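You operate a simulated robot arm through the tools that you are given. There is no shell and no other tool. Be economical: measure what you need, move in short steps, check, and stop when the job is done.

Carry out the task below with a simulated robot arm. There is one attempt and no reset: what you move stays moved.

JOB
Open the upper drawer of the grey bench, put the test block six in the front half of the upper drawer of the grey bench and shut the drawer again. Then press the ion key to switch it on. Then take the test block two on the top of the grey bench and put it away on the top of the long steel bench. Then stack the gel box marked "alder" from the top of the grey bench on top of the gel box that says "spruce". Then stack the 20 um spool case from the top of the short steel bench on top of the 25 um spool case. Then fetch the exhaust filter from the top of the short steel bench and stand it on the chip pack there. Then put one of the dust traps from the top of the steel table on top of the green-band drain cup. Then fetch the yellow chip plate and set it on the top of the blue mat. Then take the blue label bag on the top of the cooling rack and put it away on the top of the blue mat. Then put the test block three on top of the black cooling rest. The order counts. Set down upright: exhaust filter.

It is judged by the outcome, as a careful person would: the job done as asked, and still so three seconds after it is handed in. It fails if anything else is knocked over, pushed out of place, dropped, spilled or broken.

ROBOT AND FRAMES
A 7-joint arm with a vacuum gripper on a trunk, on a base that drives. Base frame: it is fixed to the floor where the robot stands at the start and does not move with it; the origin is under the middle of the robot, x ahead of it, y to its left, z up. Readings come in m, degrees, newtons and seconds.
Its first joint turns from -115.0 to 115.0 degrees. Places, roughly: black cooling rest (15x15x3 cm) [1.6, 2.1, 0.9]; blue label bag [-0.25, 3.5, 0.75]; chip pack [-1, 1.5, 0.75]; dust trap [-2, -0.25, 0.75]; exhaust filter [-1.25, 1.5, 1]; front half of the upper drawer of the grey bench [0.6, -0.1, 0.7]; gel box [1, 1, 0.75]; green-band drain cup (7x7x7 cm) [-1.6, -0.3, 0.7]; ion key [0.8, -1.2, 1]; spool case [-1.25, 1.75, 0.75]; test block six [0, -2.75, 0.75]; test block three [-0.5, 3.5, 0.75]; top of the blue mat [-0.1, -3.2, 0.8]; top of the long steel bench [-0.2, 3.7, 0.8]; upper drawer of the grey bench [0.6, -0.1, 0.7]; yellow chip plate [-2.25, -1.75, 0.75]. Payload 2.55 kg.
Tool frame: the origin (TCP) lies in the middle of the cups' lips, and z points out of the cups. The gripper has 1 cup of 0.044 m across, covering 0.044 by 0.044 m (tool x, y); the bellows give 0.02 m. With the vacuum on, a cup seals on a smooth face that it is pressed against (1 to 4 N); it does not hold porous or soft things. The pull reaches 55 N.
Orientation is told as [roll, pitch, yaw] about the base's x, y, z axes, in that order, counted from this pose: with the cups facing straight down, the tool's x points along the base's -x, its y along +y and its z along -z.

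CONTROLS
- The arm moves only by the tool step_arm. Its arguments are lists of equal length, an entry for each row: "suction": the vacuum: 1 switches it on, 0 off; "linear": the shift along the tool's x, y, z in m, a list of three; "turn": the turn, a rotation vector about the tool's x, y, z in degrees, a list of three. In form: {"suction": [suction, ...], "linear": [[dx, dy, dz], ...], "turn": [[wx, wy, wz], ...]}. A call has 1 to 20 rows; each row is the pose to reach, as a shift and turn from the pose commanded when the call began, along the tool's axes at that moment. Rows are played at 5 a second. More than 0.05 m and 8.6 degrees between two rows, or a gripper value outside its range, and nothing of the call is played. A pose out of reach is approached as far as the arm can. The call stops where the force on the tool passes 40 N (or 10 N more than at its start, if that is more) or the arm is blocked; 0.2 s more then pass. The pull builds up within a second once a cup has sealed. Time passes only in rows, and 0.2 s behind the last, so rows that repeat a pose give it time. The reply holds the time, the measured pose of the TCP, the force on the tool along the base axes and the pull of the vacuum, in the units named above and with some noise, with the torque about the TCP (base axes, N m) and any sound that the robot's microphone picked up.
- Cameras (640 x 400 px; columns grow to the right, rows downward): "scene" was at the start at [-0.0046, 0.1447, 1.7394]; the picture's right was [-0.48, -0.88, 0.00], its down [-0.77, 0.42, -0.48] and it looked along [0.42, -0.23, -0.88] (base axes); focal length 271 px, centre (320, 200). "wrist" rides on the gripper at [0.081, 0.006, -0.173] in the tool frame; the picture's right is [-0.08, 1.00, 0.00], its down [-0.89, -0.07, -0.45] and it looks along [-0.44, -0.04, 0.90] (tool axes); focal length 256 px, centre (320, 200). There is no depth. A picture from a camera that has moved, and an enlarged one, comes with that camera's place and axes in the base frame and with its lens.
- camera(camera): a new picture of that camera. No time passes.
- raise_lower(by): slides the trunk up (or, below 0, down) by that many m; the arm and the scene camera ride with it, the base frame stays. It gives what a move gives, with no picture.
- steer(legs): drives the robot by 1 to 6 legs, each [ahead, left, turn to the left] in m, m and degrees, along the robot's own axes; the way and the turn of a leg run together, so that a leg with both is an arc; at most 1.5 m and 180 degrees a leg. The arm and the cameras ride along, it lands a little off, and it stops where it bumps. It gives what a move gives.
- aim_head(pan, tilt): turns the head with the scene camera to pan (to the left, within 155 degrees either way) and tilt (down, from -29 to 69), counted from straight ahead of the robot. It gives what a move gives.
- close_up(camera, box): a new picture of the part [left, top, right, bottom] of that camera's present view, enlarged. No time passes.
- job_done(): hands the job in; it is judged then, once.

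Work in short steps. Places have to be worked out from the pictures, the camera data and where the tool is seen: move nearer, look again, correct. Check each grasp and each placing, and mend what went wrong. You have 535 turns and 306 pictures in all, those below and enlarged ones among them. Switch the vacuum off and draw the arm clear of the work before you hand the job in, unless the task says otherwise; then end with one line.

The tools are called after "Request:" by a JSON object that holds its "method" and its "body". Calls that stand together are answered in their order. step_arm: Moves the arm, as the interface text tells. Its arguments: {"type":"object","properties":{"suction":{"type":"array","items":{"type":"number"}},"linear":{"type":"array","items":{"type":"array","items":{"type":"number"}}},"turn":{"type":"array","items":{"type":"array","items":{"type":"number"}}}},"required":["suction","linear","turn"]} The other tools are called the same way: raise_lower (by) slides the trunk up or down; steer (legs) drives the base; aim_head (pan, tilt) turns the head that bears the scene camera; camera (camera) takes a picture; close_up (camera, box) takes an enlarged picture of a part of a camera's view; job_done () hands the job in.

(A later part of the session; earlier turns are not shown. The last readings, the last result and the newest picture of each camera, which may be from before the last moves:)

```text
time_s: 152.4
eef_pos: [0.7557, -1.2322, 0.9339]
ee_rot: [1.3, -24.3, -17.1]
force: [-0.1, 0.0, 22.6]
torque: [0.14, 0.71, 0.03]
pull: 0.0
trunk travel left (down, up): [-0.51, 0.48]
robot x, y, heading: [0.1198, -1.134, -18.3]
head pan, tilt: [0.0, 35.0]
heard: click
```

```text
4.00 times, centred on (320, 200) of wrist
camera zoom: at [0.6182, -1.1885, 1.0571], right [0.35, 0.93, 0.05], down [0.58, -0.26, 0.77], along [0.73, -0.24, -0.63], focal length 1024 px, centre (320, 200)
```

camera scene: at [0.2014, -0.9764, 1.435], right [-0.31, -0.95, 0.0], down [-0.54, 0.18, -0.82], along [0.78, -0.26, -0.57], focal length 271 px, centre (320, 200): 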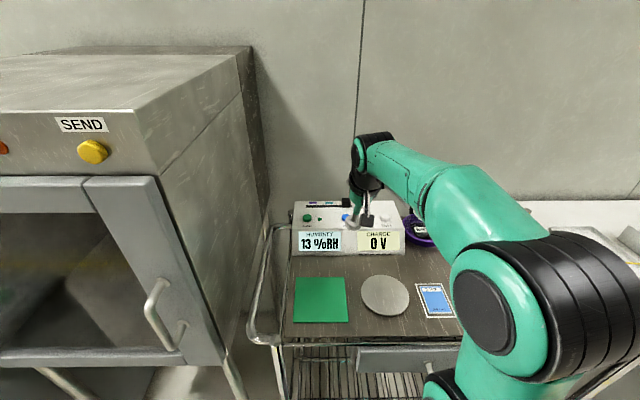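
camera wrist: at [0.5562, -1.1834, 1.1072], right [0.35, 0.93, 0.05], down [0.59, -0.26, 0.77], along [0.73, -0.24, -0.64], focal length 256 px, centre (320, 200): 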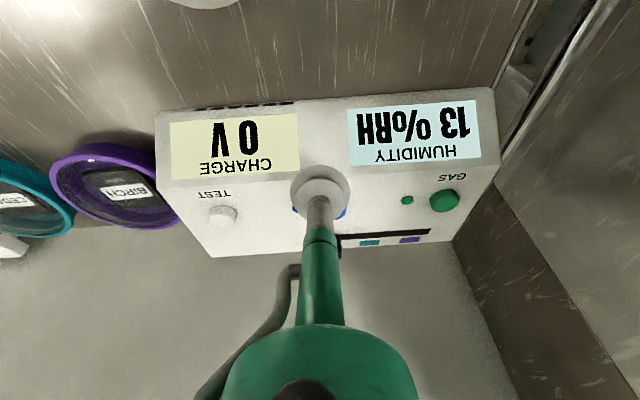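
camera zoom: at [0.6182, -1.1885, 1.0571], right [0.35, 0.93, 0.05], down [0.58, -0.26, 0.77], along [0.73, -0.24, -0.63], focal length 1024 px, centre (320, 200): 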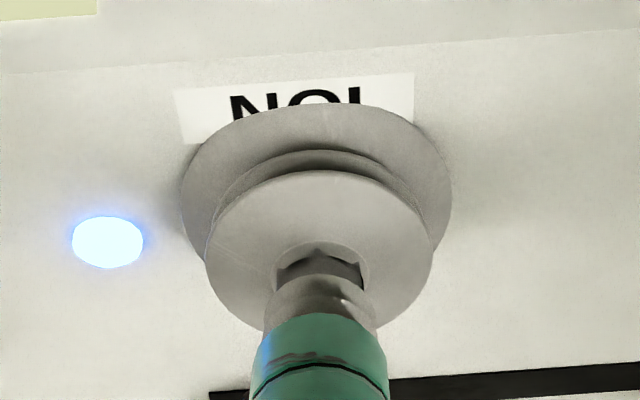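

A click, and the lamp is lit. I retract along the axis, and verify the lamp stays on.

Request:
{"method": "step_arm", "body": {"suction": [0, 0, 0, 0], "linear": [[0, 0, -0.03], [0, 0, -0.06], [0, 0, -0.1], [0, 0, -0.13]], "turn": [[0, 0, 0], [0, 0, 0], [0, 0, 0], [0, 0, 0]]}}

Request:
{"method": "raise_lower", "body": {"by": 0.15}}

Request:
{"method": "steer", "body": {"legs": [[-0.7, 0, 0]]}}

Request:
{"method": "close_up", "body": {"camera": "scene", "box": [280, 130, 400, 210]}}

```text
time_s: 153.4
eef_pos: [0.6996, -1.2236, 0.9816]
ee_rot: [1.3, -23.7, -17.0]
force: [0.6, -0.2, 1.0]
torque: [0.01, 0.05, -0.01]
pull: 0.1
out of reach, approached as far as the arm can: row 2, 3, 4
trunk travel left (down, up): [-0.51, 0.48]
robot x, y, heading: [0.1242, -1.1333, -18.2]
head pan, tilt: [0.0, 35.0]
```

```text
time_s: 155.1
eef_pos: [0.6992, -1.2226, 1.1319]
ee_rot: [1.2, -23.9, -17.0]
force: [-0.9, 0.0, -0.6]
torque: [-0.02, 0.0, -0.01]
pull: 0.2
trunk travel left (down, up): [-0.66, 0.33]
robot x, y, heading: [0.1211, -1.134, -18.4]
head pan, tilt: [0.0, 35.0]
```

```text
time_s: 159.0
eef_pos: [0.0297, -1.0046, 1.1311]
ee_rot: [1.1, -23.9, -17.5]
force: [0.0, -0.4, 0.7]
torque: [0.0, -0.02, 0.0]
pull: 0.1
trunk travel left (down, up): [-0.66, 0.33]
robot x, y, heading: [-0.5498, -0.9099, -18.9]
head pan, tilt: [0.0, 35.0]
```

```text
5.00 times, centred on (340, 170) of scene
camera zoom: at [-0.4667, -0.7523, 1.585], right [-0.32, -0.95, 0.0], down [-0.54, 0.18, -0.82], along [0.78, -0.26, -0.57], focal length 1357 px, centre (220, 350)
```

zoom: 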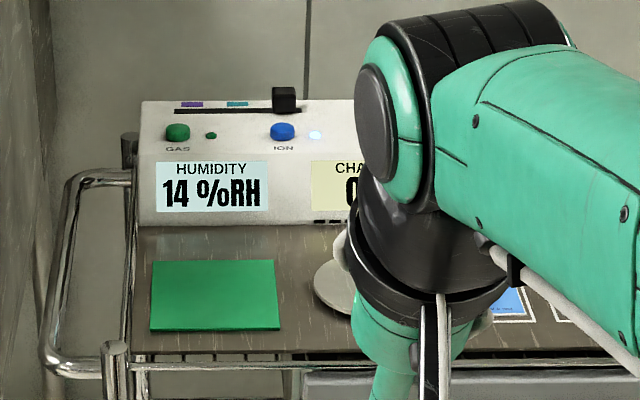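

ION stays on. Next: test block two on the grey bench. I level the tool, drive left and take a look.

Request:
{"method": "step_arm", "body": {"suction": [0, 0, 0, 0, 0], "linear": [[0.02, -0.03, 0], [0.03, -0.06, 0], [0.03, -0.1, 0], [0.03, -0.13, 0], [0.03, -0.15, 0]], "turn": [[0, 6, 0], [0, 12, 0], [0, 18, 0], [0, 24, 0], [0, 24, 0]]}}

Request:
{"method": "steer", "body": {"legs": [[0, 1.33, 0]]}}

Request:
{"method": "aim_head", "body": {"pan": -5, "tilt": 40}}

Request:
{"method": "camera", "body": {"camera": "scene"}}

```text
time_s: 160.2
eef_pos: [-0.0872, -1.1049, 0.9844]
ee_rot: [0.7, -3.4, -17.1]
force: [0.3, 0.1, 0.1]
torque: [0.0, 0.0, -0.02]
pull: 0.1
out of reach, approached as far as the arm can: row 1, 2, 3, 4, 5
trunk travel left (down, up): [-0.66, 0.33]
robot x, y, heading: [-0.545, -0.906, -18.9]
head pan, tilt: [0.0, 35.0]
```

```text
time_s: 166.8
eef_pos: [0.3384, 0.152, 0.9837]
ee_rot: [0.6, -3.4, -17.0]
force: [-1.1, -0.8, -0.3]
torque: [-0.01, 0.0, 0.03]
pull: 0.1
trunk travel left (down, up): [-0.66, 0.33]
robot x, y, heading: [-0.1213, 0.3496, -18.4]
head pan, tilt: [0.0, 35.0]
```

```text
time_s: 167.5
eef_pos: [0.338, 0.1521, 0.9839]
ee_rot: [0.7, -3.5, -17.0]
force: [0.0, -0.4, 0.8]
torque: [0.0, 0.01, -0.03]
pull: 0.0
trunk travel left (down, up): [-0.66, 0.33]
robot x, y, heading: [-0.1234, 0.3463, -18.5]
head pan, tilt: [-5.0, 40.0]
```

```text
237 pictures are left
camera scene: at [-0.0482, 0.4965, 1.5775], right [-0.4, -0.92, 0.0], down [-0.59, 0.26, -0.77], along [0.7, -0.31, -0.64], focal length 271 px, centre (320, 200)
```

scene: 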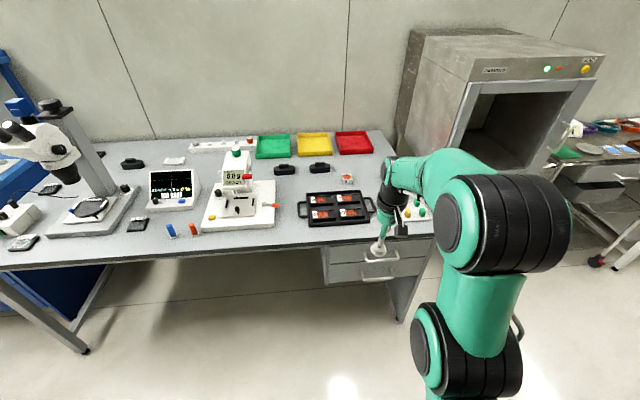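

Block two at ≈(0.87,-0.052). I raise 8 cm and drive forward 0.45 m, then look.

Request:
{"method": "raise_lower", "body": {"by": 0.08}}

Request:
{"method": "steer", "body": {"legs": [[0.45, 0, 0]]}}

Request:
{"method": "camera", "body": {"camera": "wrist"}}

Request:
{"method": "aim_head", "body": {"pan": -10, "tilt": 60}}

Request:
{"method": "camera", "body": {"camera": "scene"}}

```text
time_s: 168.7
eef_pos: [0.3392, 0.1521, 1.0651]
ee_rot: [0.7, -3.3, -16.8]
force: [-0.4, 0.0, -0.2]
torque: [-0.02, 0.02, -0.03]
pull: 0.1
trunk travel left (down, up): [-0.74, 0.25]
robot x, y, heading: [-0.1249, 0.3479, -18.7]
head pan, tilt: [-5.0, 40.0]
```

```text
time_s: 171.4
eef_pos: [0.7631, 0.0078, 1.0635]
ee_rot: [0.7, -3.3, -17.1]
force: [-0.8, -0.5, 1.3]
torque: [0.03, 0.03, -0.02]
pull: 0.1
trunk travel left (down, up): [-0.74, 0.25]
robot x, y, heading: [0.3009, 0.202, -18.7]
head pan, tilt: [-5.0, 40.0]
```

```text
236 pictures are left
camera wrist: at [0.6772, 0.0388, 1.2309], right [0.37, 0.93, 0.02], down [0.8, -0.32, 0.5], along [0.47, -0.17, -0.87], focal length 256 px, centre (320, 200)
```

wrist: 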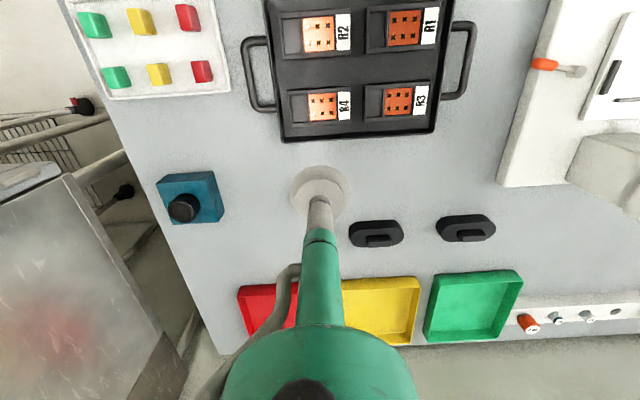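

```text
time_s: 172.2
eef_pos: [0.7617, 0.0092, 1.0645]
ee_rot: [0.7, -3.5, -17.1]
force: [0.7, 0.1, 0.5]
torque: [0.01, 0.04, -0.01]
pull: 0.0
trunk travel left (down, up): [-0.74, 0.25]
robot x, y, heading: [0.2993, 0.2036, -18.5]
head pan, tilt: [-10.0, 60.0]
```

```text
235 pictures are left
camera scene: at [0.3565, 0.3558, 1.6307], right [-0.48, -0.88, 0.0], down [-0.76, 0.42, -0.5], along [0.44, -0.24, -0.87], focal length 271 px, centre (320, 200)
```

scene: 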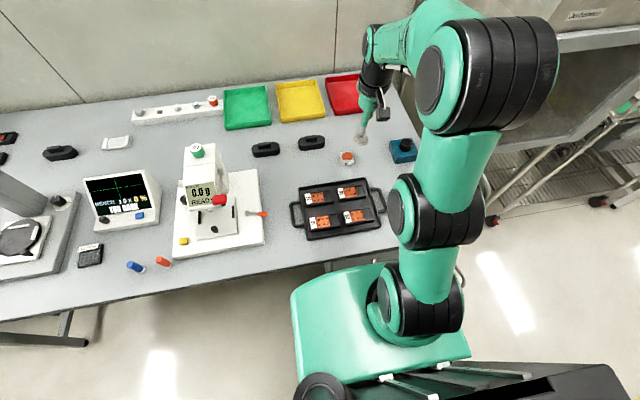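

Block two at ≈(0.877,-0.05). I drive 5 cm more, then arm forward 7.5 cm and right 2 cm, lowering to 0.90.

Request:
{"method": "steer", "body": {"legs": [[0.05, 0, 0]]}}

Request:
{"method": "step_arm", "body": {"suction": [0, 0, 0, 0, 0], "linear": [[-0.02, -0.01, 0.02], [-0.04, -0.02, 0.05], [-0.06, -0.023, 0.09], [-0.07, -0.023, 0.13], [-0.075, -0.023, 0.155]], "turn": [[0, 3.4, 0], [0, 3.4, 0], [0, 3.4, 0], [0, 3.4, 0], [0, 3.4, 0]]}}

Request:
{"method": "camera", "body": {"camera": "wrist"}}

Request:
{"method": "close_up", "body": {"camera": "scene", "box": [280, 90, 440, 210]}}

```text
time_s: 173.1
eef_pos: [0.8108, -0.0079, 1.062]
ee_rot: [0.8, -3.3, -17.0]
force: [0.7, 1.0, -0.6]
torque: [0.03, 0.07, 0.0]
pull: 0.1
trunk travel left (down, up): [-0.74, 0.25]
robot x, y, heading: [0.3493, 0.1861, -18.5]
head pan, tilt: [-10.0, 60.0]
```

```text
time_s: 174.3
eef_pos: [0.8836, -0.0524, 0.913]
ee_rot: [0.6, 0.0, -16.9]
force: [0.3, 0.0, -0.4]
torque: [-0.02, -0.02, -0.01]
pull: 0.1
out of reach, approached as far as the arm can: row 1, 2
trunk travel left (down, up): [-0.74, 0.25]
robot x, y, heading: [0.3452, 0.1883, -18.6]
head pan, tilt: [-10.0, 60.0]
```

```text
234 pictures are left
camera wrist: at [0.8082, -0.0252, 1.0852], right [0.37, 0.93, 0.01], down [0.83, -0.33, 0.45], along [0.42, -0.15, -0.9], focal length 256 px, centre (320, 200)
```

wrist: 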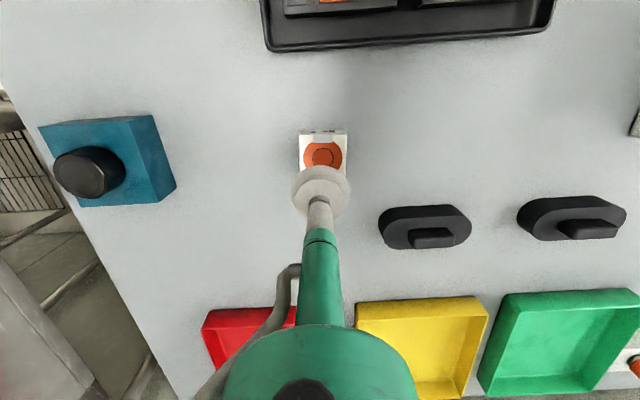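

```text
3.33 times, centred on (360, 150) of scene
camera zoom: at [0.4042, 0.3397, 1.6307], right [-0.48, -0.88, 0.0], down [-0.76, 0.42, -0.5], along [0.44, -0.24, -0.87], focal length 905 px, centre (187, 367)
```

zoom: 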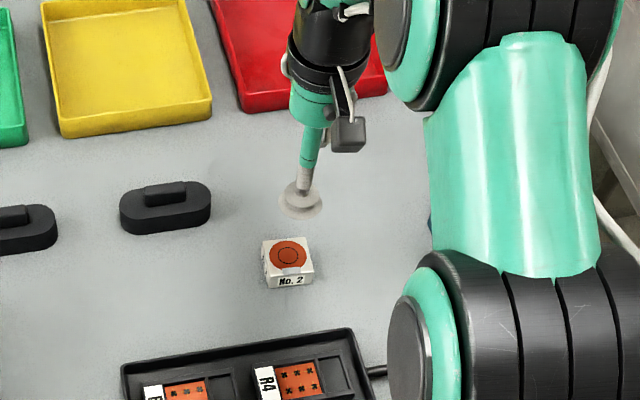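

Block top (0.878,-0.047,~0.828). Small correction and descend with suction.

Request:
{"method": "step_arm", "body": {"suction": [0, 1, 1, 1, 1, 1, 1], "linear": [[0.007, 0.003, 0.04], [0.007, 0.003, 0.07], [0.007, 0.003, 0.076], [0.007, 0.003, 0.082], [0.007, 0.003, 0.087], [0.007, 0.003, 0.09], [0.007, 0.003, 0.09]], "turn": [[0, 0, 0], [0, 0, 0], [0, 0, 0], [0, 0, 0], [0, 0, 0], [0, 0, 0], [0, 0, 0]]}}

```text
time_s: 175.9
eef_pos: [0.8786, -0.0466, 0.8233]
ee_rot: [0.7, 0.0, -16.9]
force: [-0.4, -1.0, -0.1]
torque: [0.0, -0.01, 0.01]
pull: 0.1
trunk travel left (down, up): [-0.74, 0.25]
robot x, y, heading: [0.3409, 0.1877, -18.5]
head pan, tilt: [-10.0, 60.0]
```

Request:
{"method": "step_arm", "body": {"suction": [1, 1, 1, 1, 1, 1], "linear": [[0, 0, 0.004], [0, 0, 0.008], [0, 0, 0.011], [0, 0, 0.014], [0, 0, 0.014], [0, 0, 0.014]], "turn": [[0, 0, 0], [0, 0, 0], [0, 0, 0], [0, 0, 0], [0, 0, 0], [0, 0, 0]]}}

```text
time_s: 177.3
eef_pos: [0.8782, -0.0459, 0.8094]
ee_rot: [0.7, -0.1, -17.0]
force: [0.6, 0.7, 3.8]
torque: [-0.01, 0.06, 0.01]
pull: 0.0
trunk travel left (down, up): [-0.74, 0.25]
robot x, y, heading: [0.3514, 0.1838, -18.5]
head pan, tilt: [-10.0, 60.0]
```

Request:
{"method": "step_arm", "body": {"suction": [1, 1, 1, 1, 1], "linear": [[0, 0, 0.002], [0, 0, 0.004], [0, 0, 0.004], [0, 0, 0.004], [0, 0, 0.004]], "turn": [[0, 0, 0], [0, 0, 0], [0, 0, 0], [0, 0, 0], [0, 0, 0]]}}

Request:
{"method": "camera", "body": {"camera": "wrist"}}

```text
time_s: 178.5
eef_pos: [0.8791, -0.0462, 0.8056]
ee_rot: [0.8, -0.2, -16.9]
force: [-0.1, 1.3, 4.7]
torque: [-0.03, 0.0, -0.03]
pull: 0.1
trunk travel left (down, up): [-0.74, 0.25]
robot x, y, heading: [0.3482, 0.1846, -18.5]
head pan, tilt: [-10.0, 60.0]
```

```text
232 pictures are left
camera wrist: at [0.8024, -0.0185, 0.9779], right [0.37, 0.93, 0.01], down [0.83, -0.33, 0.45], along [0.42, -0.15, -0.9], focal length 256 px, centre (320, 200)
```

wrist: 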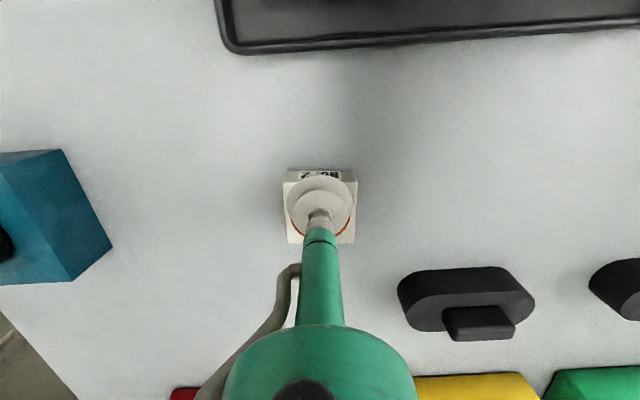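

Not sealed; the cup sits slightly off toward a tape mark. I lift, shift 7 mm forward and press again.

Request:
{"method": "step_arm", "body": {"suction": [1, 1, 1, 1, 1, 1, 1, 1], "linear": [[0, 0, -0.02], [-0.007, 0, -0.02], [-0.007, 0, -0.012], [-0.007, 0, -0.007], [-0.007, 0, -0.004], [-0.007, 0, -0.002], [-0.007, 0, -0.002], [-0.007, 0, -0.002]], "turn": [[0, 0, 0], [0, 0, 0], [0, 0, 0], [0, 0, 0], [0, 0, 0], [0, 0, 0], [0, 0, 0], [0, 0, 0]]}}

```text
time_s: 179.6
eef_pos: [0.8907, -0.0495, 0.8203]
ee_rot: [0.6, -0.8, -16.9]
force: [-3.7, 2.0, 17.1]
torque: [0.06, 0.34, 0.02]
pull: 54.4
trunk travel left (down, up): [-0.74, 0.25]
robot x, y, heading: [0.3476, 0.189, -18.7]
head pan, tilt: [-10.0, 60.0]
stopped in row 5: the force on the tool passed its limit (the readings are from after the stop); the commanded pose is now the measured one
```

Sealed now. Lift.

Request:
{"method": "step_arm", "body": {"suction": [1, 1, 1, 1], "linear": [[0, 0, -0.01], [0, 0, -0.03], [0, 0, -0.06], [0.01, 0, -0.09]], "turn": [[0, 0, 0], [0, 0, 0], [0, 0, 0], [0, 0, 0]]}}

Request:
{"method": "raise_lower", "body": {"by": 0.1}}

Request:
{"method": "camera", "body": {"camera": "wrist"}}

```text
time_s: 180.6
eef_pos: [0.8769, -0.0465, 0.9071]
ee_rot: [0.7, -0.6, -17.0]
force: [-0.6, -1.0, -1.8]
torque: [-0.07, -0.09, 0.01]
pull: 54.6
trunk travel left (down, up): [-0.74, 0.25]
robot x, y, heading: [0.3505, 0.1855, -18.7]
head pan, tilt: [-10.0, 60.0]
```

```text
time_s: 182.0
eef_pos: [0.8776, -0.0462, 1.0068]
ee_rot: [0.6, -0.5, -16.9]
force: [0.2, 0.1, -1.8]
torque: [-0.05, -0.06, 0.0]
pull: 55.0
trunk travel left (down, up): [-0.84, 0.15]
robot x, y, heading: [0.3504, 0.1852, -18.4]
head pan, tilt: [-10.0, 60.0]
```

```text
231 pictures are left
camera wrist: at [0.8012, -0.0183, 1.1783], right [0.37, 0.93, 0.01], down [0.83, -0.33, 0.45], along [0.43, -0.16, -0.89], focal length 256 px, centre (320, 200)
```

wrist: 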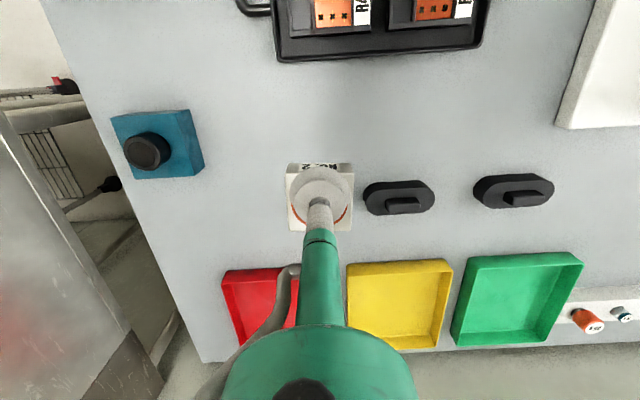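

Held. I back away, turn left 90°, and drive towards the long steel bench at the back.

Request:
{"method": "steer", "body": {"legs": [[-1.0, 0, 0], [0, 0, 90], [1.3, 0, 0]]}}

Request:
{"method": "aim_head", "body": {"pan": 15, "tilt": 30}}

Request:
{"method": "camera", "body": {"camera": "scene"}}

```text
time_s: 197.2
eef_pos: [0.091, 2.275, 1.0068]
ee_rot: [0.6, -0.6, 71.4]
force: [0.5, 0.0, 0.3]
torque: [-0.01, -0.02, -0.01]
pull: 0.1
trunk travel left (down, up): [-0.84, 0.15]
robot x, y, heading: [-0.1537, 1.7497, 69.5]
head pan, tilt: [-10.0, 60.0]
```

```text
time_s: 198.2
eef_pos: [0.0907, 2.2772, 1.007]
ee_rot: [0.6, -0.6, 71.4]
force: [-0.6, 0.0, -0.6]
torque: [0.02, -0.01, -0.01]
pull: 0.1
trunk travel left (down, up): [-0.84, 0.15]
robot x, y, heading: [-0.1594, 1.7504, 69.7]
head pan, tilt: [15.0, 30.0]
```

```text
230 pictures are left
camera scene: at [-0.3367, 1.8461, 1.7727], right [1.0, -0.09, 0.0], down [-0.05, -0.5, -0.87], along [0.08, 0.86, -0.5], focal length 271 px, centre (320, 200)
```

scene: 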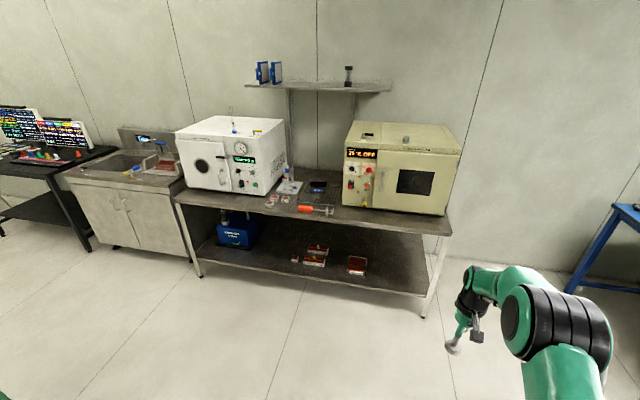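

The pull is lost: the block came off on the way. I look for it.

Request:
{"method": "aim_head", "body": {"pan": -150, "tilt": 45}}

Request:
{"method": "camera", "body": {"camera": "scene"}}

Request:
{"method": "camera", "body": {"camera": "wrist"}}

Request:
{"method": "aim_head", "body": {"pan": -80, "tilt": 45}}

Request:
{"method": "camera", "body": {"camera": "scene"}}

```text
time_s: 200.7
eef_pos: [0.0915, 2.275, 1.0057]
ee_rot: [0.6, -0.6, 71.5]
force: [0.1, -0.6, 0.1]
torque: [0.0, -0.01, 0.01]
pull: 0.0
trunk travel left (down, up): [-0.84, 0.15]
robot x, y, heading: [-0.1578, 1.7511, 69.6]
head pan, tilt: [-150.0, 45.0]
```

```text
229 pictures are left
camera scene: at [-0.3314, 1.6759, 1.7502], right [-0.99, -0.17, 0.0], down [-0.12, 0.7, -0.71], along [0.12, -0.7, -0.71], focal length 271 px, centre (320, 200)
```

scene: 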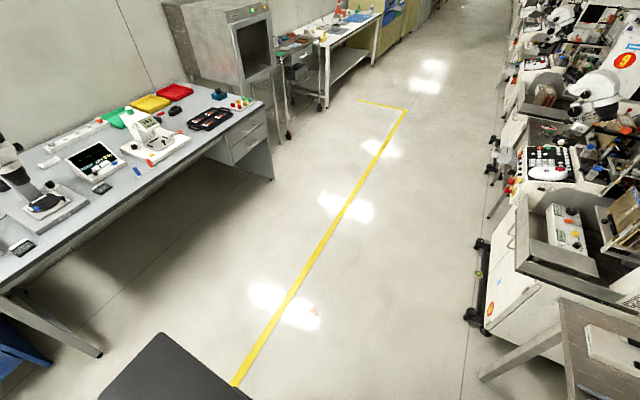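

```text
228 pictures are left
camera wrist: at [0.0613, 2.1991, 1.1783], right [-0.92, 0.39, 0.01], down [0.35, 0.82, 0.45], along [0.17, 0.42, -0.89], focal length 256 px, centre (320, 200)
```

wrist: 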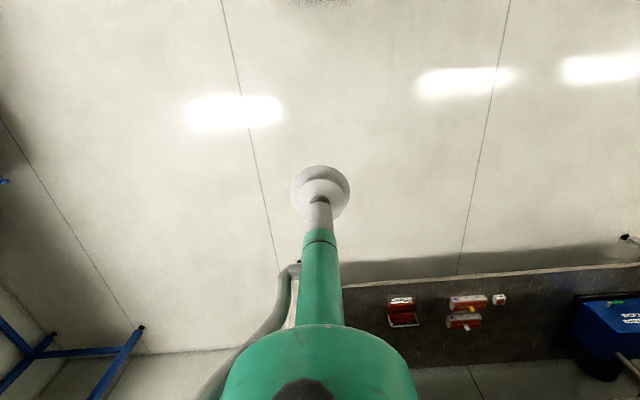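

```text
time_s: 202.1
eef_pos: [0.0912, 2.2767, 1.0069]
ee_rot: [0.5, -0.5, 71.4]
force: [-0.2, -1.0, -0.4]
torque: [0.0, 0.02, 0.0]
pull: 0.1
trunk travel left (down, up): [-0.84, 0.15]
robot x, y, heading: [-0.1575, 1.7513, 69.6]
head pan, tilt: [-80.0, 45.0]
```

```text
227 pictures are left
camera scene: at [-0.2652, 1.7414, 1.7502], right [-0.18, -0.98, 0.0], down [-0.7, 0.13, -0.71], along [0.7, -0.13, -0.71], focal length 271 px, centre (320, 200)
```

scene: 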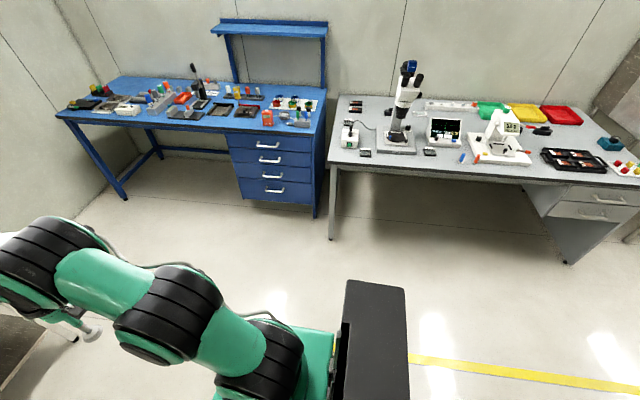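

Request:
{"method": "aim_head", "body": {"pan": -150, "tilt": 45}}

Request:
{"method": "close_up", "body": {"camera": "scene", "box": [240, 270, 380, 350]}}

```text
time_s: 203.5
eef_pos: [0.0922, 2.2767, 1.0067]
ee_rot: [0.6, -0.5, 71.4]
force: [0.7, 0.1, 0.6]
torque: [0.0, 0.0, 0.01]
pull: 0.1
trunk travel left (down, up): [-0.84, 0.15]
robot x, y, heading: [-0.1563, 1.7531, 69.6]
head pan, tilt: [-150.0, 45.0]
```

```text
4.57 times, centred on (310, 310) of scene
camera zoom: at [-0.3314, 1.6759, 1.7502], right [-0.99, -0.17, 0.0], down [-0.12, 0.7, -0.71], along [0.12, -0.7, -0.71], focal length 1241 px, centre (366, -303)
```

zoom: 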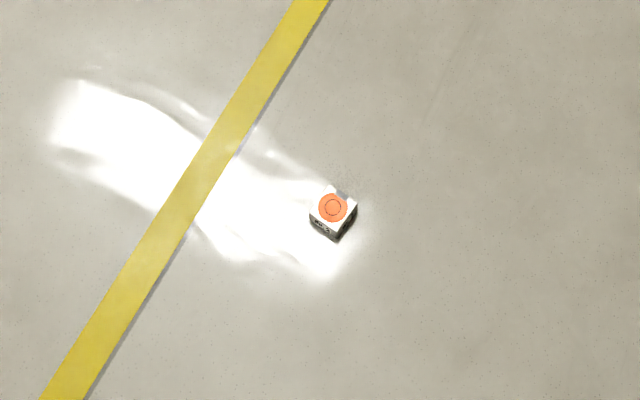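

Test block two stands upright on the floor at ≈(-0.165, 0.976). I turn to face it and switch the vacuum off meanwhile.

Request:
{"method": "step_arm", "body": {"suction": [0], "linear": [[0.03, 0, 0]], "turn": [[0, 0, 0]]}}

Request:
{"method": "steer", "body": {"legs": [[0, 0, -160]]}}

Request:
{"method": "aim_head", "body": {"pan": -10, "tilt": 60}}

Request:
{"method": "camera", "body": {"camera": "scene"}}

```text
time_s: 203.9
eef_pos: [0.0806, 2.2462, 1.0081]
ee_rot: [0.6, -0.7, 71.4]
force: [0.3, -0.9, 0.5]
torque: [0.01, 0.03, 0.01]
pull: 0.0
trunk travel left (down, up): [-0.84, 0.15]
robot x, y, heading: [-0.1549, 1.7523, 69.6]
head pan, tilt: [-150.0, 45.0]
```

```text
time_s: 210.8
eef_pos: [-0.2095, 1.2039, 1.0055]
ee_rot: [0.7, -0.6, -88.5]
force: [-0.1, -0.2, 0.2]
torque: [0.03, 0.0, -0.03]
pull: 0.1
trunk travel left (down, up): [-0.84, 0.15]
robot x, y, heading: [-0.1566, 1.7495, -90.2]
head pan, tilt: [-150.0, 45.0]
```

```text
time_s: 213.1
eef_pos: [-0.2099, 1.2047, 1.0059]
ee_rot: [0.6, -0.5, -88.4]
force: [-0.2, -0.3, 0.8]
torque: [0.0, -0.04, -0.01]
pull: 0.1
trunk travel left (down, up): [-0.84, 0.15]
robot x, y, heading: [-0.1573, 1.7516, -90.2]
head pan, tilt: [-10.0, 60.0]
```

```text
225 pictures are left
camera scene: at [0.0064, 1.7446, 1.7307], right [-0.98, 0.18, 0.0], down [0.15, 0.85, -0.5], along [-0.09, -0.49, -0.87], focal length 271 px, centre (320, 200)
```

scene: 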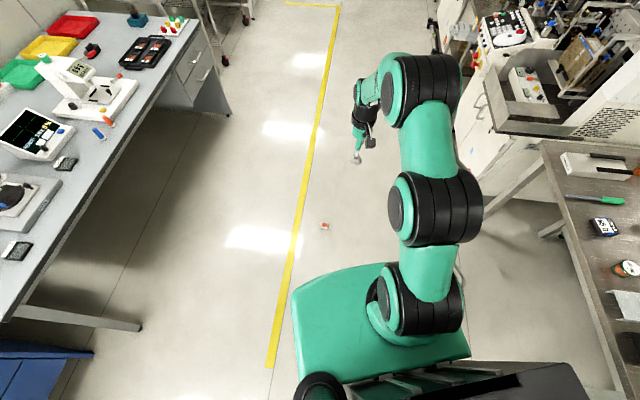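

Block at ≈(-0.16,0.99). I position above it and lower the trunk 0.8 m.

Request:
{"method": "steer", "body": {"legs": [[0.21, 0.05, 0]]}}

Request:
{"method": "raise_lower", "body": {"by": -0.4}}

Request:
{"method": "raise_lower", "body": {"by": -0.3}}

Request:
{"method": "camera", "body": {"camera": "wrist"}}

Request:
{"method": "camera", "body": {"camera": "scene"}}

```text
time_s: 214.8
eef_pos: [-0.1604, 0.9952, 1.007]
ee_rot: [0.5, -0.5, -88.6]
force: [0.0, -0.2, 0.4]
torque: [0.04, -0.03, 0.01]
pull: 0.0
trunk travel left (down, up): [-0.84, 0.15]
robot x, y, heading: [-0.1058, 1.5432, -90.5]
head pan, tilt: [-10.0, 60.0]
```

```text
time_s: 218.6
eef_pos: [-0.1621, 0.995, 0.6077]
ee_rot: [0.6, -0.6, -88.5]
force: [-0.2, 0.0, 0.1]
torque: [0.02, 0.0, -0.03]
pull: 0.1
trunk travel left (down, up): [-0.44, 0.55]
robot x, y, heading: [-0.1058, 1.5432, -90.1]
head pan, tilt: [-10.0, 60.0]
```

```text
time_s: 221.6
eef_pos: [-0.1604, 0.9963, 0.3075]
ee_rot: [0.5, -0.6, -88.6]
force: [0.3, -0.6, 0.1]
torque: [-0.02, -0.02, -0.04]
pull: 0.0
trunk travel left (down, up): [-0.14, 0.85]
robot x, y, heading: [-0.1045, 1.545, -90.3]
head pan, tilt: [-10.0, 60.0]
```

```text
224 pictures are left
camera wrist: at [-0.1577, 1.0775, 0.478], right [1.0, -0.05, 0.01], down [-0.05, -0.89, 0.45], along [-0.01, -0.45, -0.89], focal length 256 px, centre (320, 200)
```

wrist: 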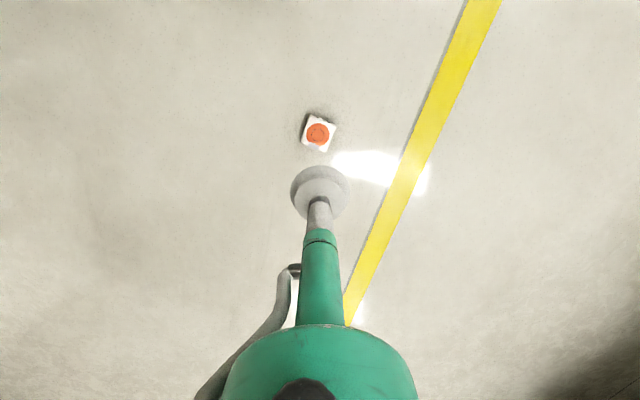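

```text
223 pictures are left
camera scene: at [0.056, 1.5353, 1.0307], right [-0.98, 0.18, 0.0], down [0.15, 0.85, -0.5], along [-0.09, -0.49, -0.87], focal length 271 px, centre (320, 200)
```

scene: 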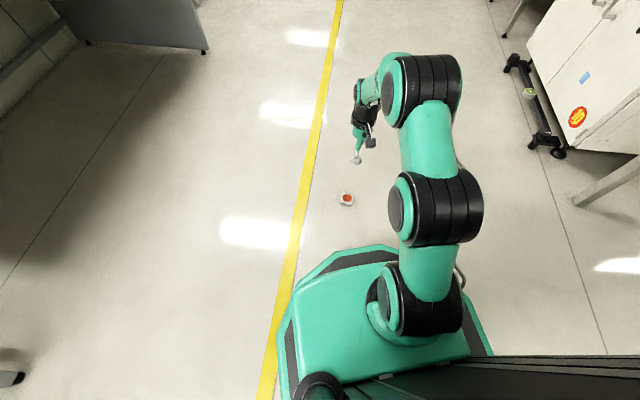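

Request:
{"method": "close_up", "body": {"camera": "wrist", "box": [280, 100, 360, 150]}}

```text
8.00 times, centred on (320, 125) of wrist
camera zoom: at [-0.1577, 1.0775, 0.478], right [1.0, -0.05, 0.01], down [-0.05, -0.89, 0.45], along [-0.01, -0.45, -0.89], focal length 2048 px, centre (320, 800)
```

zoom: 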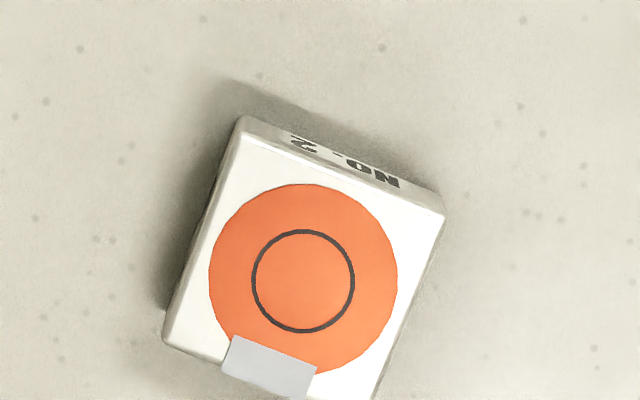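

The tape lies on one side of the disc; I aim 5 mm away from it. Lower the trunk 0.13 m, then the arm down to just above the block.

Request:
{"method": "raise_lower", "body": {"by": -0.14}}

Request:
{"method": "step_arm", "body": {"suction": [0, 0, 0], "linear": [[-0.01, 0.002, 0.03], [-0.0145, 0.002, 0.07], [-0.0145, 0.002, 0.09]], "turn": [[0, 0, 0], [0, 0, 0], [0, 0, 0]]}}

Request:
{"method": "camera", "body": {"camera": "wrist"}}

```text
time_s: 223.2
eef_pos: [-0.1612, 0.995, 0.166]
ee_rot: [0.5, -0.5, -88.5]
force: [-0.1, -0.5, -0.2]
torque: [0.01, 0.03, -0.03]
pull: 0.1
trunk travel left (down, up): [0.0, 0.99]
robot x, y, heading: [-0.1066, 1.5433, -90.2]
head pan, tilt: [-10.0, 60.0]
```

```text
time_s: 224.1
eef_pos: [-0.1566, 0.9792, 0.0759]
ee_rot: [0.6, -0.6, -88.5]
force: [-0.5, 1.0, 0.1]
torque: [0.03, 0.01, 0.0]
pull: 0.0
trunk travel left (down, up): [0.0, 0.99]
robot x, y, heading: [-0.1069, 1.5419, -90.2]
head pan, tilt: [-10.0, 60.0]
```

```text
221 pictures are left
camera wrist: at [-0.1539, 1.0622, 0.2481], right [1.0, -0.05, 0.01], down [-0.05, -0.89, 0.45], along [-0.01, -0.45, -0.89], focal length 256 px, centre (320, 200)
```

wrist: 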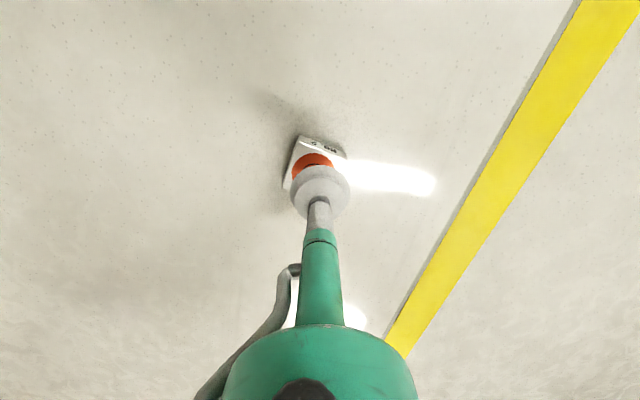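

Position fine. Descend with suction to contact.

Request:
{"method": "step_arm", "body": {"suction": [1, 1, 1, 1, 1, 1, 1], "linear": [[-0.0, -0.002, 0.03], [0, -0.002, 0.04], [0, -0.002, 0.046], [0, -0.002, 0.05], [0, -0.002, 0.053], [0, -0.002, 0.053], [0, -0.002, 0.053]], "turn": [[0, 0, 0], [0, 0, 0], [0, 0, 0], [0, 0, 0], [0, 0, 0], [0, 0, 0], [0, 0, 0]]}}

```text
time_s: 225.7
eef_pos: [-0.1578, 0.9788, 0.0244]
ee_rot: [0.6, -0.7, -88.4]
force: [1.5, 1.5, 5.2]
torque: [-0.01, 0.21, -0.06]
pull: 54.7
trunk travel left (down, up): [0.0, 0.99]
robot x, y, heading: [-0.1067, 1.5423, -90.1]
head pan, tilt: [-10.0, 60.0]
```

Sealed. Lift, look at how it sits.

Request:
{"method": "step_arm", "body": {"suction": [1, 1, 1, 1, 1, 1], "linear": [[0, 0, -0.02], [0, 0, -0.05], [0, 0, -0.09], [0, 0, -0.09], [0, 0, -0.09], [0, 0, -0.09]], "turn": [[0, 0, 0], [0, 0, 0], [0, 0, 0], [0, 0, 0], [0, 0, 0], [0, 0, 0]]}}

Request:
{"method": "raise_lower", "body": {"by": 0.4}}

Request:
{"method": "close_up", "body": {"camera": "wrist", "box": [240, 130, 400, 230]}}

```text
time_s: 227.1
eef_pos: [-0.1587, 0.98, 0.1131]
ee_rot: [0.6, -0.7, -88.5]
force: [-0.9, -0.8, -1.2]
torque: [0.0, 0.04, 0.0]
pull: 55.1
trunk travel left (down, up): [0.0, 0.99]
robot x, y, heading: [-0.1068, 1.545, -90.1]
head pan, tilt: [-10.0, 60.0]
```

```text
time_s: 230.9
eef_pos: [-0.16, 0.9796, 0.5128]
ee_rot: [0.6, -0.6, -88.5]
force: [-0.2, 0.3, -1.8]
torque: [-0.03, -0.02, 0.01]
pull: 55.1
trunk travel left (down, up): [-0.4, 0.59]
robot x, y, heading: [-0.1037, 1.541, -90.5]
head pan, tilt: [-10.0, 60.0]
```

```text
4.00 times, centred on (320, 180) of wrist
camera zoom: at [-0.1565, 1.0626, 0.6845], right [1.0, -0.05, 0.01], down [-0.05, -0.89, 0.45], along [-0.01, -0.45, -0.89], focal length 1024 px, centre (320, 280)
```

zoom: 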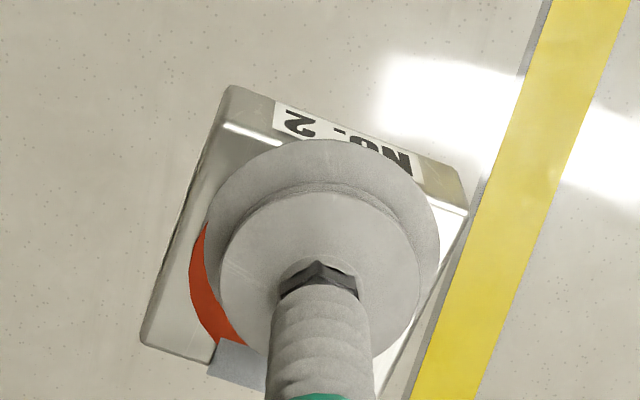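

Good grip clear of the tape. Raise, turn around and drive toward the long steel bench.

Request:
{"method": "raise_lower", "body": {"by": 0.35}}

Request:
{"method": "steer", "body": {"legs": [[0, 0, 80], [0, 0, 81]]}}

Request:
{"method": "steer", "body": {"legs": [[0.9, 0, 0]]}}

Request:
{"method": "aim_head", "body": {"pan": 20, "tilt": 30}}

Request:
{"method": "camera", "body": {"camera": "scene"}}

```text
time_s: 234.3
eef_pos: [-0.1597, 0.9813, 0.8627]
ee_rot: [0.7, -0.7, -88.5]
force: [0.0, 0.1, -2.0]
torque: [-0.04, 0.04, -0.01]
pull: 54.7
trunk travel left (down, up): [-0.75, 0.24]
robot x, y, heading: [-0.1062, 1.5434, -90.4]
head pan, tilt: [-10.0, 60.0]
```

```text
time_s: 241.6
eef_pos: [0.1282, 2.0558, 0.864]
ee_rot: [0.6, -0.5, 72.2]
force: [-0.2, -0.2, -1.5]
torque: [0.06, -0.02, -0.01]
pull: 55.3
trunk travel left (down, up): [-0.75, 0.24]
robot x, y, heading: [-0.108, 1.5468, 70.6]
head pan, tilt: [-10.0, 60.0]
```

```text
time_s: 246.3
eef_pos: [0.4358, 2.8977, 0.8637]
ee_rot: [0.5, -0.4, 71.7]
force: [0.2, 0.0, -2.2]
torque: [0.04, -0.03, -0.01]
pull: 54.9
trunk travel left (down, up): [-0.75, 0.24]
robot x, y, heading: [0.1927, 2.3872, 69.7]
head pan, tilt: [-10.0, 60.0]
```

```text
time_s: 247.3
eef_pos: [0.4357, 2.8966, 0.8629]
ee_rot: [0.5, -0.6, 71.8]
force: [-0.4, -1.1, -2.3]
torque: [0.05, -0.04, -0.04]
pull: 54.8
trunk travel left (down, up): [-0.75, 0.24]
robot x, y, heading: [0.1967, 2.3856, 69.8]
head pan, tilt: [20.0, 30.0]
```

```text
219 pictures are left
camera scene: at [0.0076, 2.48, 1.6827], right [1.0, 0.0, 0.0], down [0.0, -0.5, -0.87], along [0.0, 0.87, -0.5], focal length 271 px, centre (320, 200)
```

scene: 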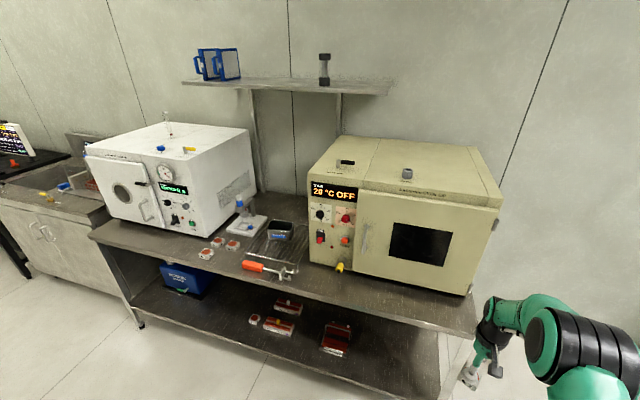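

Request:
{"method": "close_up", "body": {"camera": "scene", "box": [180, 180, 340, 300]}}

```text
3.33 times, centred on (260, 240) of scene
camera zoom: at [0.0076, 2.48, 1.6827], right [1.0, 0.0, 0.0], down [0.0, -0.5, -0.87], along [0.0, 0.87, -0.5], focal length 905 px, centre (520, 67)
```

zoom: 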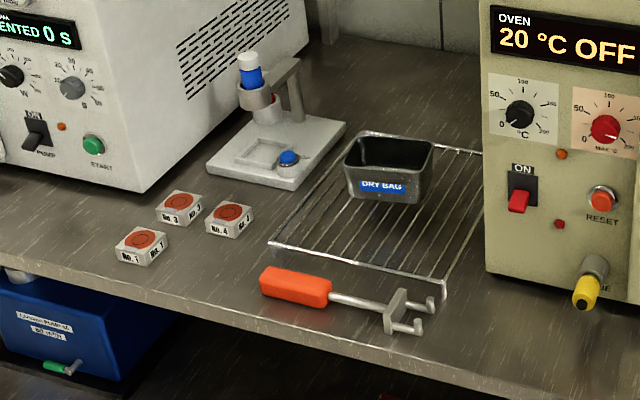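

Blocks 1, 3, 4 and the cooling rack are between the ovens. Free spot left of No. 1, ≈(-0.67,3.54). I strafe left 1.22 m.

Request:
{"method": "steer", "body": {"legs": [[0, 1.22, 1]]}}

Request:
{"method": "aim_head", "body": {"pan": -5, "tilt": 45}}

Request:
{"method": "camera", "body": {"camera": "scene"}}

```text
time_s: 253.4
eef_pos: [-0.7187, 3.3088, 0.863]
ee_rot: [0.7, -0.6, 72.6]
force: [0.2, -0.2, -1.1]
torque: [0.04, -0.04, -0.03]
pull: 54.7
trunk travel left (down, up): [-0.75, 0.24]
robot x, y, heading: [-0.9513, 2.7934, 70.9]
head pan, tilt: [20.0, 30.0]
```

```text
time_s: 254.3
eef_pos: [-0.7205, 3.3089, 0.8641]
ee_rot: [0.6, -0.4, 72.7]
force: [-0.3, 0.8, -2.2]
torque: [0.05, -0.05, 0.0]
pull: 55.1
trunk travel left (down, up): [-0.75, 0.24]
robot x, y, heading: [-0.9501, 2.7899, 70.9]
head pan, tilt: [-5.0, 45.0]
```

```text
217 pictures are left
camera scene: at [-1.1063, 2.8687, 1.6602], right [0.91, -0.41, 0.0], down [-0.29, -0.65, -0.71], along [0.29, 0.65, -0.71], focal length 271 px, centre (320, 200)
```

scene: 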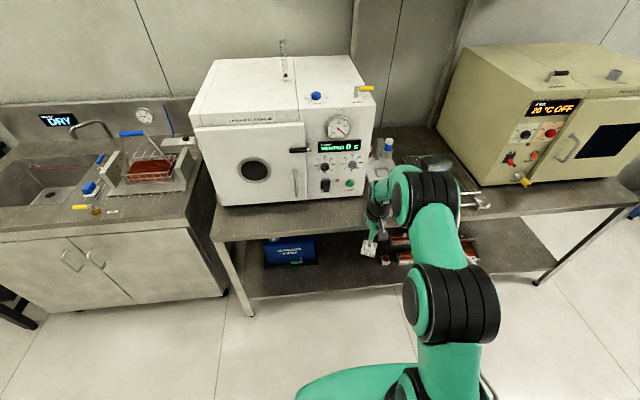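

Free strip in front of the white oven at l≈3.03–3.18. I drive 0.2 m forward and look with the wrist camera.

Request:
{"method": "raise_lower", "body": {"by": 0.04}}

Request:
{"method": "steer", "body": {"legs": [[0.2, 0, 0]]}}

Request:
{"method": "camera", "body": {"camera": "wrist"}}

Request:
{"method": "close_up", "body": {"camera": "scene", "box": [280, 140, 480, 290]}}

```text
time_s: 255.1
eef_pos: [-0.7179, 3.3094, 0.9025]
ee_rot: [0.7, -0.5, 72.6]
force: [0.2, 0.9, -2.0]
torque: [0.07, -0.03, 0.02]
pull: 55.1
trunk travel left (down, up): [-0.79, 0.2]
robot x, y, heading: [-0.9511, 2.7935, 71.0]
head pan, tilt: [-5.0, 45.0]
```

```text
time_s: 256.7
eef_pos: [-0.6532, 3.5002, 0.9028]
ee_rot: [0.6, -0.5, 72.6]
force: [0.9, 0.1, -1.7]
torque: [-0.01, -0.02, 0.02]
pull: 54.2
trunk travel left (down, up): [-0.79, 0.2]
robot x, y, heading: [-0.8855, 2.9824, 71.1]
head pan, tilt: [-5.0, 45.0]
```

```text
216 pictures are left
camera wrist: at [-0.6821, 3.4221, 1.0742], right [-0.93, 0.37, 0.01], down [0.34, 0.83, 0.45], along [0.16, 0.42, -0.89], focal length 256 px, centre (320, 200)
```

wrist: 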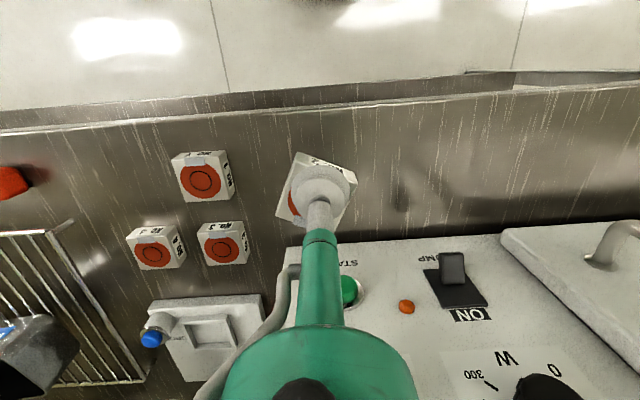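

```text
2.67 times, centred on (380, 215) of scene
camera zoom: at [-1.0402, 3.0593, 1.7001], right [0.91, -0.41, 0.0], down [-0.29, -0.65, -0.71], along [0.29, 0.65, -0.71], focal length 724 px, centre (160, 160)
```

zoom: 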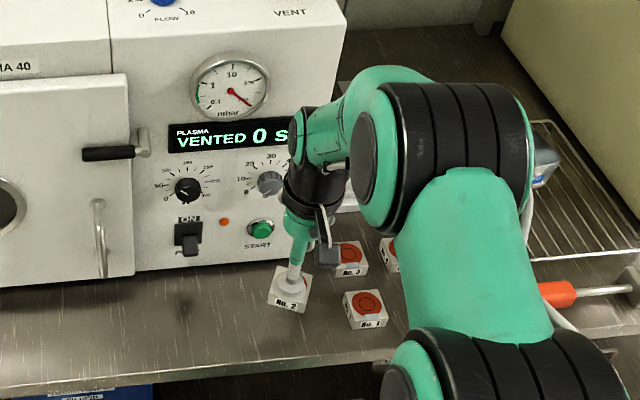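

I shift 3 cm left and 1.5 cm back, then lower slowly.

Request:
{"method": "step_arm", "body": {"suction": [1, 1, 1, 1], "linear": [[0.01, 0.02, 0.02], [0.015, 0.03, 0.04], [0.015, 0.03, 0.055], [0.015, 0.03, 0.065]], "turn": [[0, 0, 0], [0, 0, 0], [0, 0, 0], [0, 0, 0]]}}

Request:
{"method": "camera", "body": {"camera": "wrist"}}

```text
time_s: 257.7
eef_pos: [-0.6843, 3.4948, 0.8365]
ee_rot: [0.6, -0.6, 72.6]
force: [-0.7, -0.7, -2.1]
torque: [0.04, -0.03, -0.02]
pull: 55.1
trunk travel left (down, up): [-0.79, 0.2]
robot x, y, heading: [-0.8813, 2.9833, 70.9]
head pan, tilt: [-5.0, 45.0]
```

```text
214 pictures are left
camera wrist: at [-0.7156, 3.4171, 1.0091], right [-0.93, 0.37, 0.01], down [0.34, 0.83, 0.45], along [0.16, 0.42, -0.89], focal length 256 px, centre (320, 200)
```

wrist: 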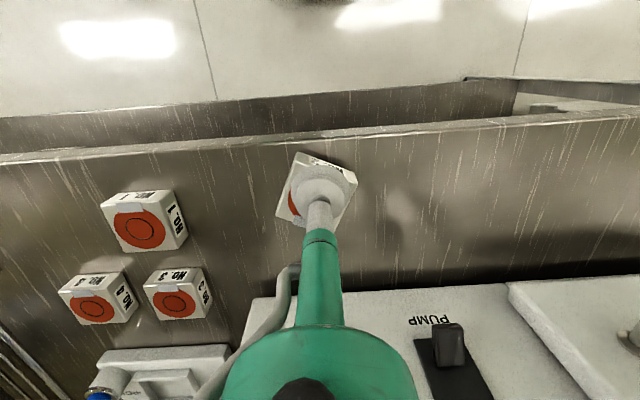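

Request:
{"method": "step_arm", "body": {"suction": [1, 1, 1], "linear": [[-0.012, 0, 0], [-0.012, 0, 0.006], [-0.012, 0, 0.012]], "turn": [[0, 0, 0], [0, 0, 0], [0, 0, 0]]}}

Request:
{"method": "step_arm", "body": {"suction": [1, 1, 1], "linear": [[0, 0, 0.004], [0, 0, 0.007], [0, 0, 0.01]], "turn": [[0, 0, 0], [0, 0, 0], [0, 0, 0]]}}

```text
time_s: 258.5
eef_pos: [-0.6827, 3.5061, 0.8261]
ee_rot: [0.7, -0.5, 72.7]
force: [0.0, -0.1, -1.8]
torque: [-0.01, -0.04, -0.04]
pull: 55.3
trunk travel left (down, up): [-0.79, 0.2]
robot x, y, heading: [-0.8817, 2.981, 70.7]
head pan, tilt: [-5.0, 45.0]
```

```text
time_s: 259.3
eef_pos: [-0.6846, 3.5056, 0.8211]
ee_rot: [0.5, -1.1, 72.6]
force: [-2.7, -6.0, 36.6]
torque: [-0.51, -0.48, -0.09]
pull: 54.9
trunk travel left (down, up): [-0.79, 0.2]
robot x, y, heading: [-0.8886, 2.9827, 71.1]
head pan, tilt: [-5.0, 45.0]
```

Down at z≈0.82. Release and rise.

Request:
{"method": "step_arm", "body": {"suction": [0, 0, 0, 0, 0, 0, 0], "linear": [[0, 0, -0.005], [0, 0, -0.005], [0, 0, -0.005], [0, 0, -0.008], [0, 0, -0.03], [0, 0, -0.07], [0, 0, -0.1]], "turn": [[0, 0, 0], [0, 0, 0], [0, 0, 0], [0, 0, 0], [0, 0, 0], [0, 0, 0], [0, 0, 0]]}}

Request:
{"method": "camera", "body": {"camera": "wrist"}}

```text
time_s: 260.9
eef_pos: [-0.6834, 3.5039, 0.9171]
ee_rot: [0.6, -0.5, 72.6]
force: [0.5, 0.6, -0.5]
torque: [-0.02, 0.02, 0.0]
pull: 0.1
trunk travel left (down, up): [-0.79, 0.2]
robot x, y, heading: [-0.8846, 2.9834, 70.8]
head pan, tilt: [-5.0, 45.0]
```

```text
213 pictures are left
camera wrist: at [-0.7116, 3.427, 1.0879], right [-0.93, 0.37, 0.01], down [0.34, 0.83, 0.45], along [0.16, 0.42, -0.89], focal length 256 px, centre (320, 200)
```

wrist: 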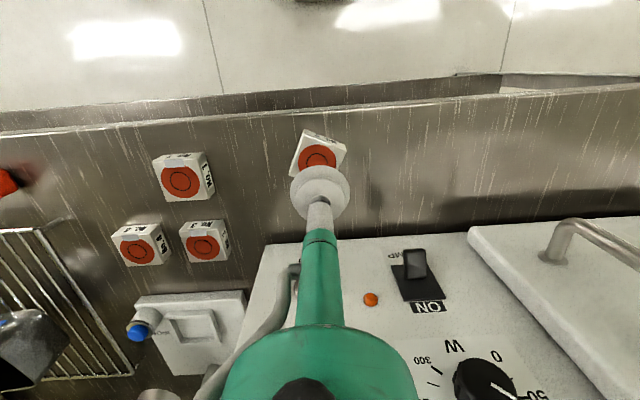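

Block two placed. Next: gel boxes at the left part of the grey bench. I drive there.

Request:
{"method": "steer", "body": {"legs": [[-0.25, 0, 0], [0, -1.25, 0], [0, 0, -90], [0, -1.0, 0]]}}

Request:
{"method": "aim_head", "body": {"pan": 0, "tilt": 40}}

Request:
{"method": "camera", "body": {"camera": "scene"}}

```text
time_s: 277.2
eef_pos: [0.4175, 1.2018, 0.9142]
ee_rot: [0.6, -0.6, -17.2]
force: [0.4, -0.2, 0.4]
torque: [0.04, -0.04, -0.04]
pull: 0.0
trunk travel left (down, up): [-0.79, 0.2]
robot x, y, heading: [-0.103, 1.3991, -18.8]
head pan, tilt: [-5.0, 45.0]
```

```text
time_s: 277.9
eef_pos: [0.4166, 1.2024, 0.9166]
ee_rot: [0.6, -0.5, -17.1]
force: [0.3, -0.1, 0.1]
torque: [0.0, 0.0, -0.01]
pull: 0.0
trunk travel left (down, up): [-0.79, 0.2]
robot x, y, heading: [-0.1033, 1.4028, -18.8]
head pan, tilt: [0.0, 40.0]
```

```text
212 pictures are left
camera scene: at [-0.0263, 1.5594, 1.7074], right [-0.32, -0.95, 0.0], down [-0.61, 0.21, -0.77], along [0.72, -0.25, -0.64], focal length 271 px, centre (320, 200)
```

scene: 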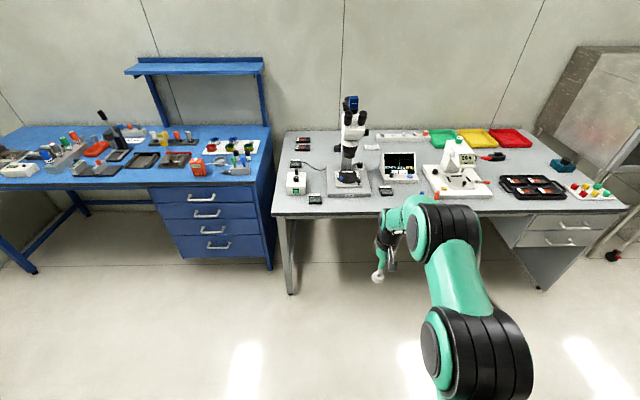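

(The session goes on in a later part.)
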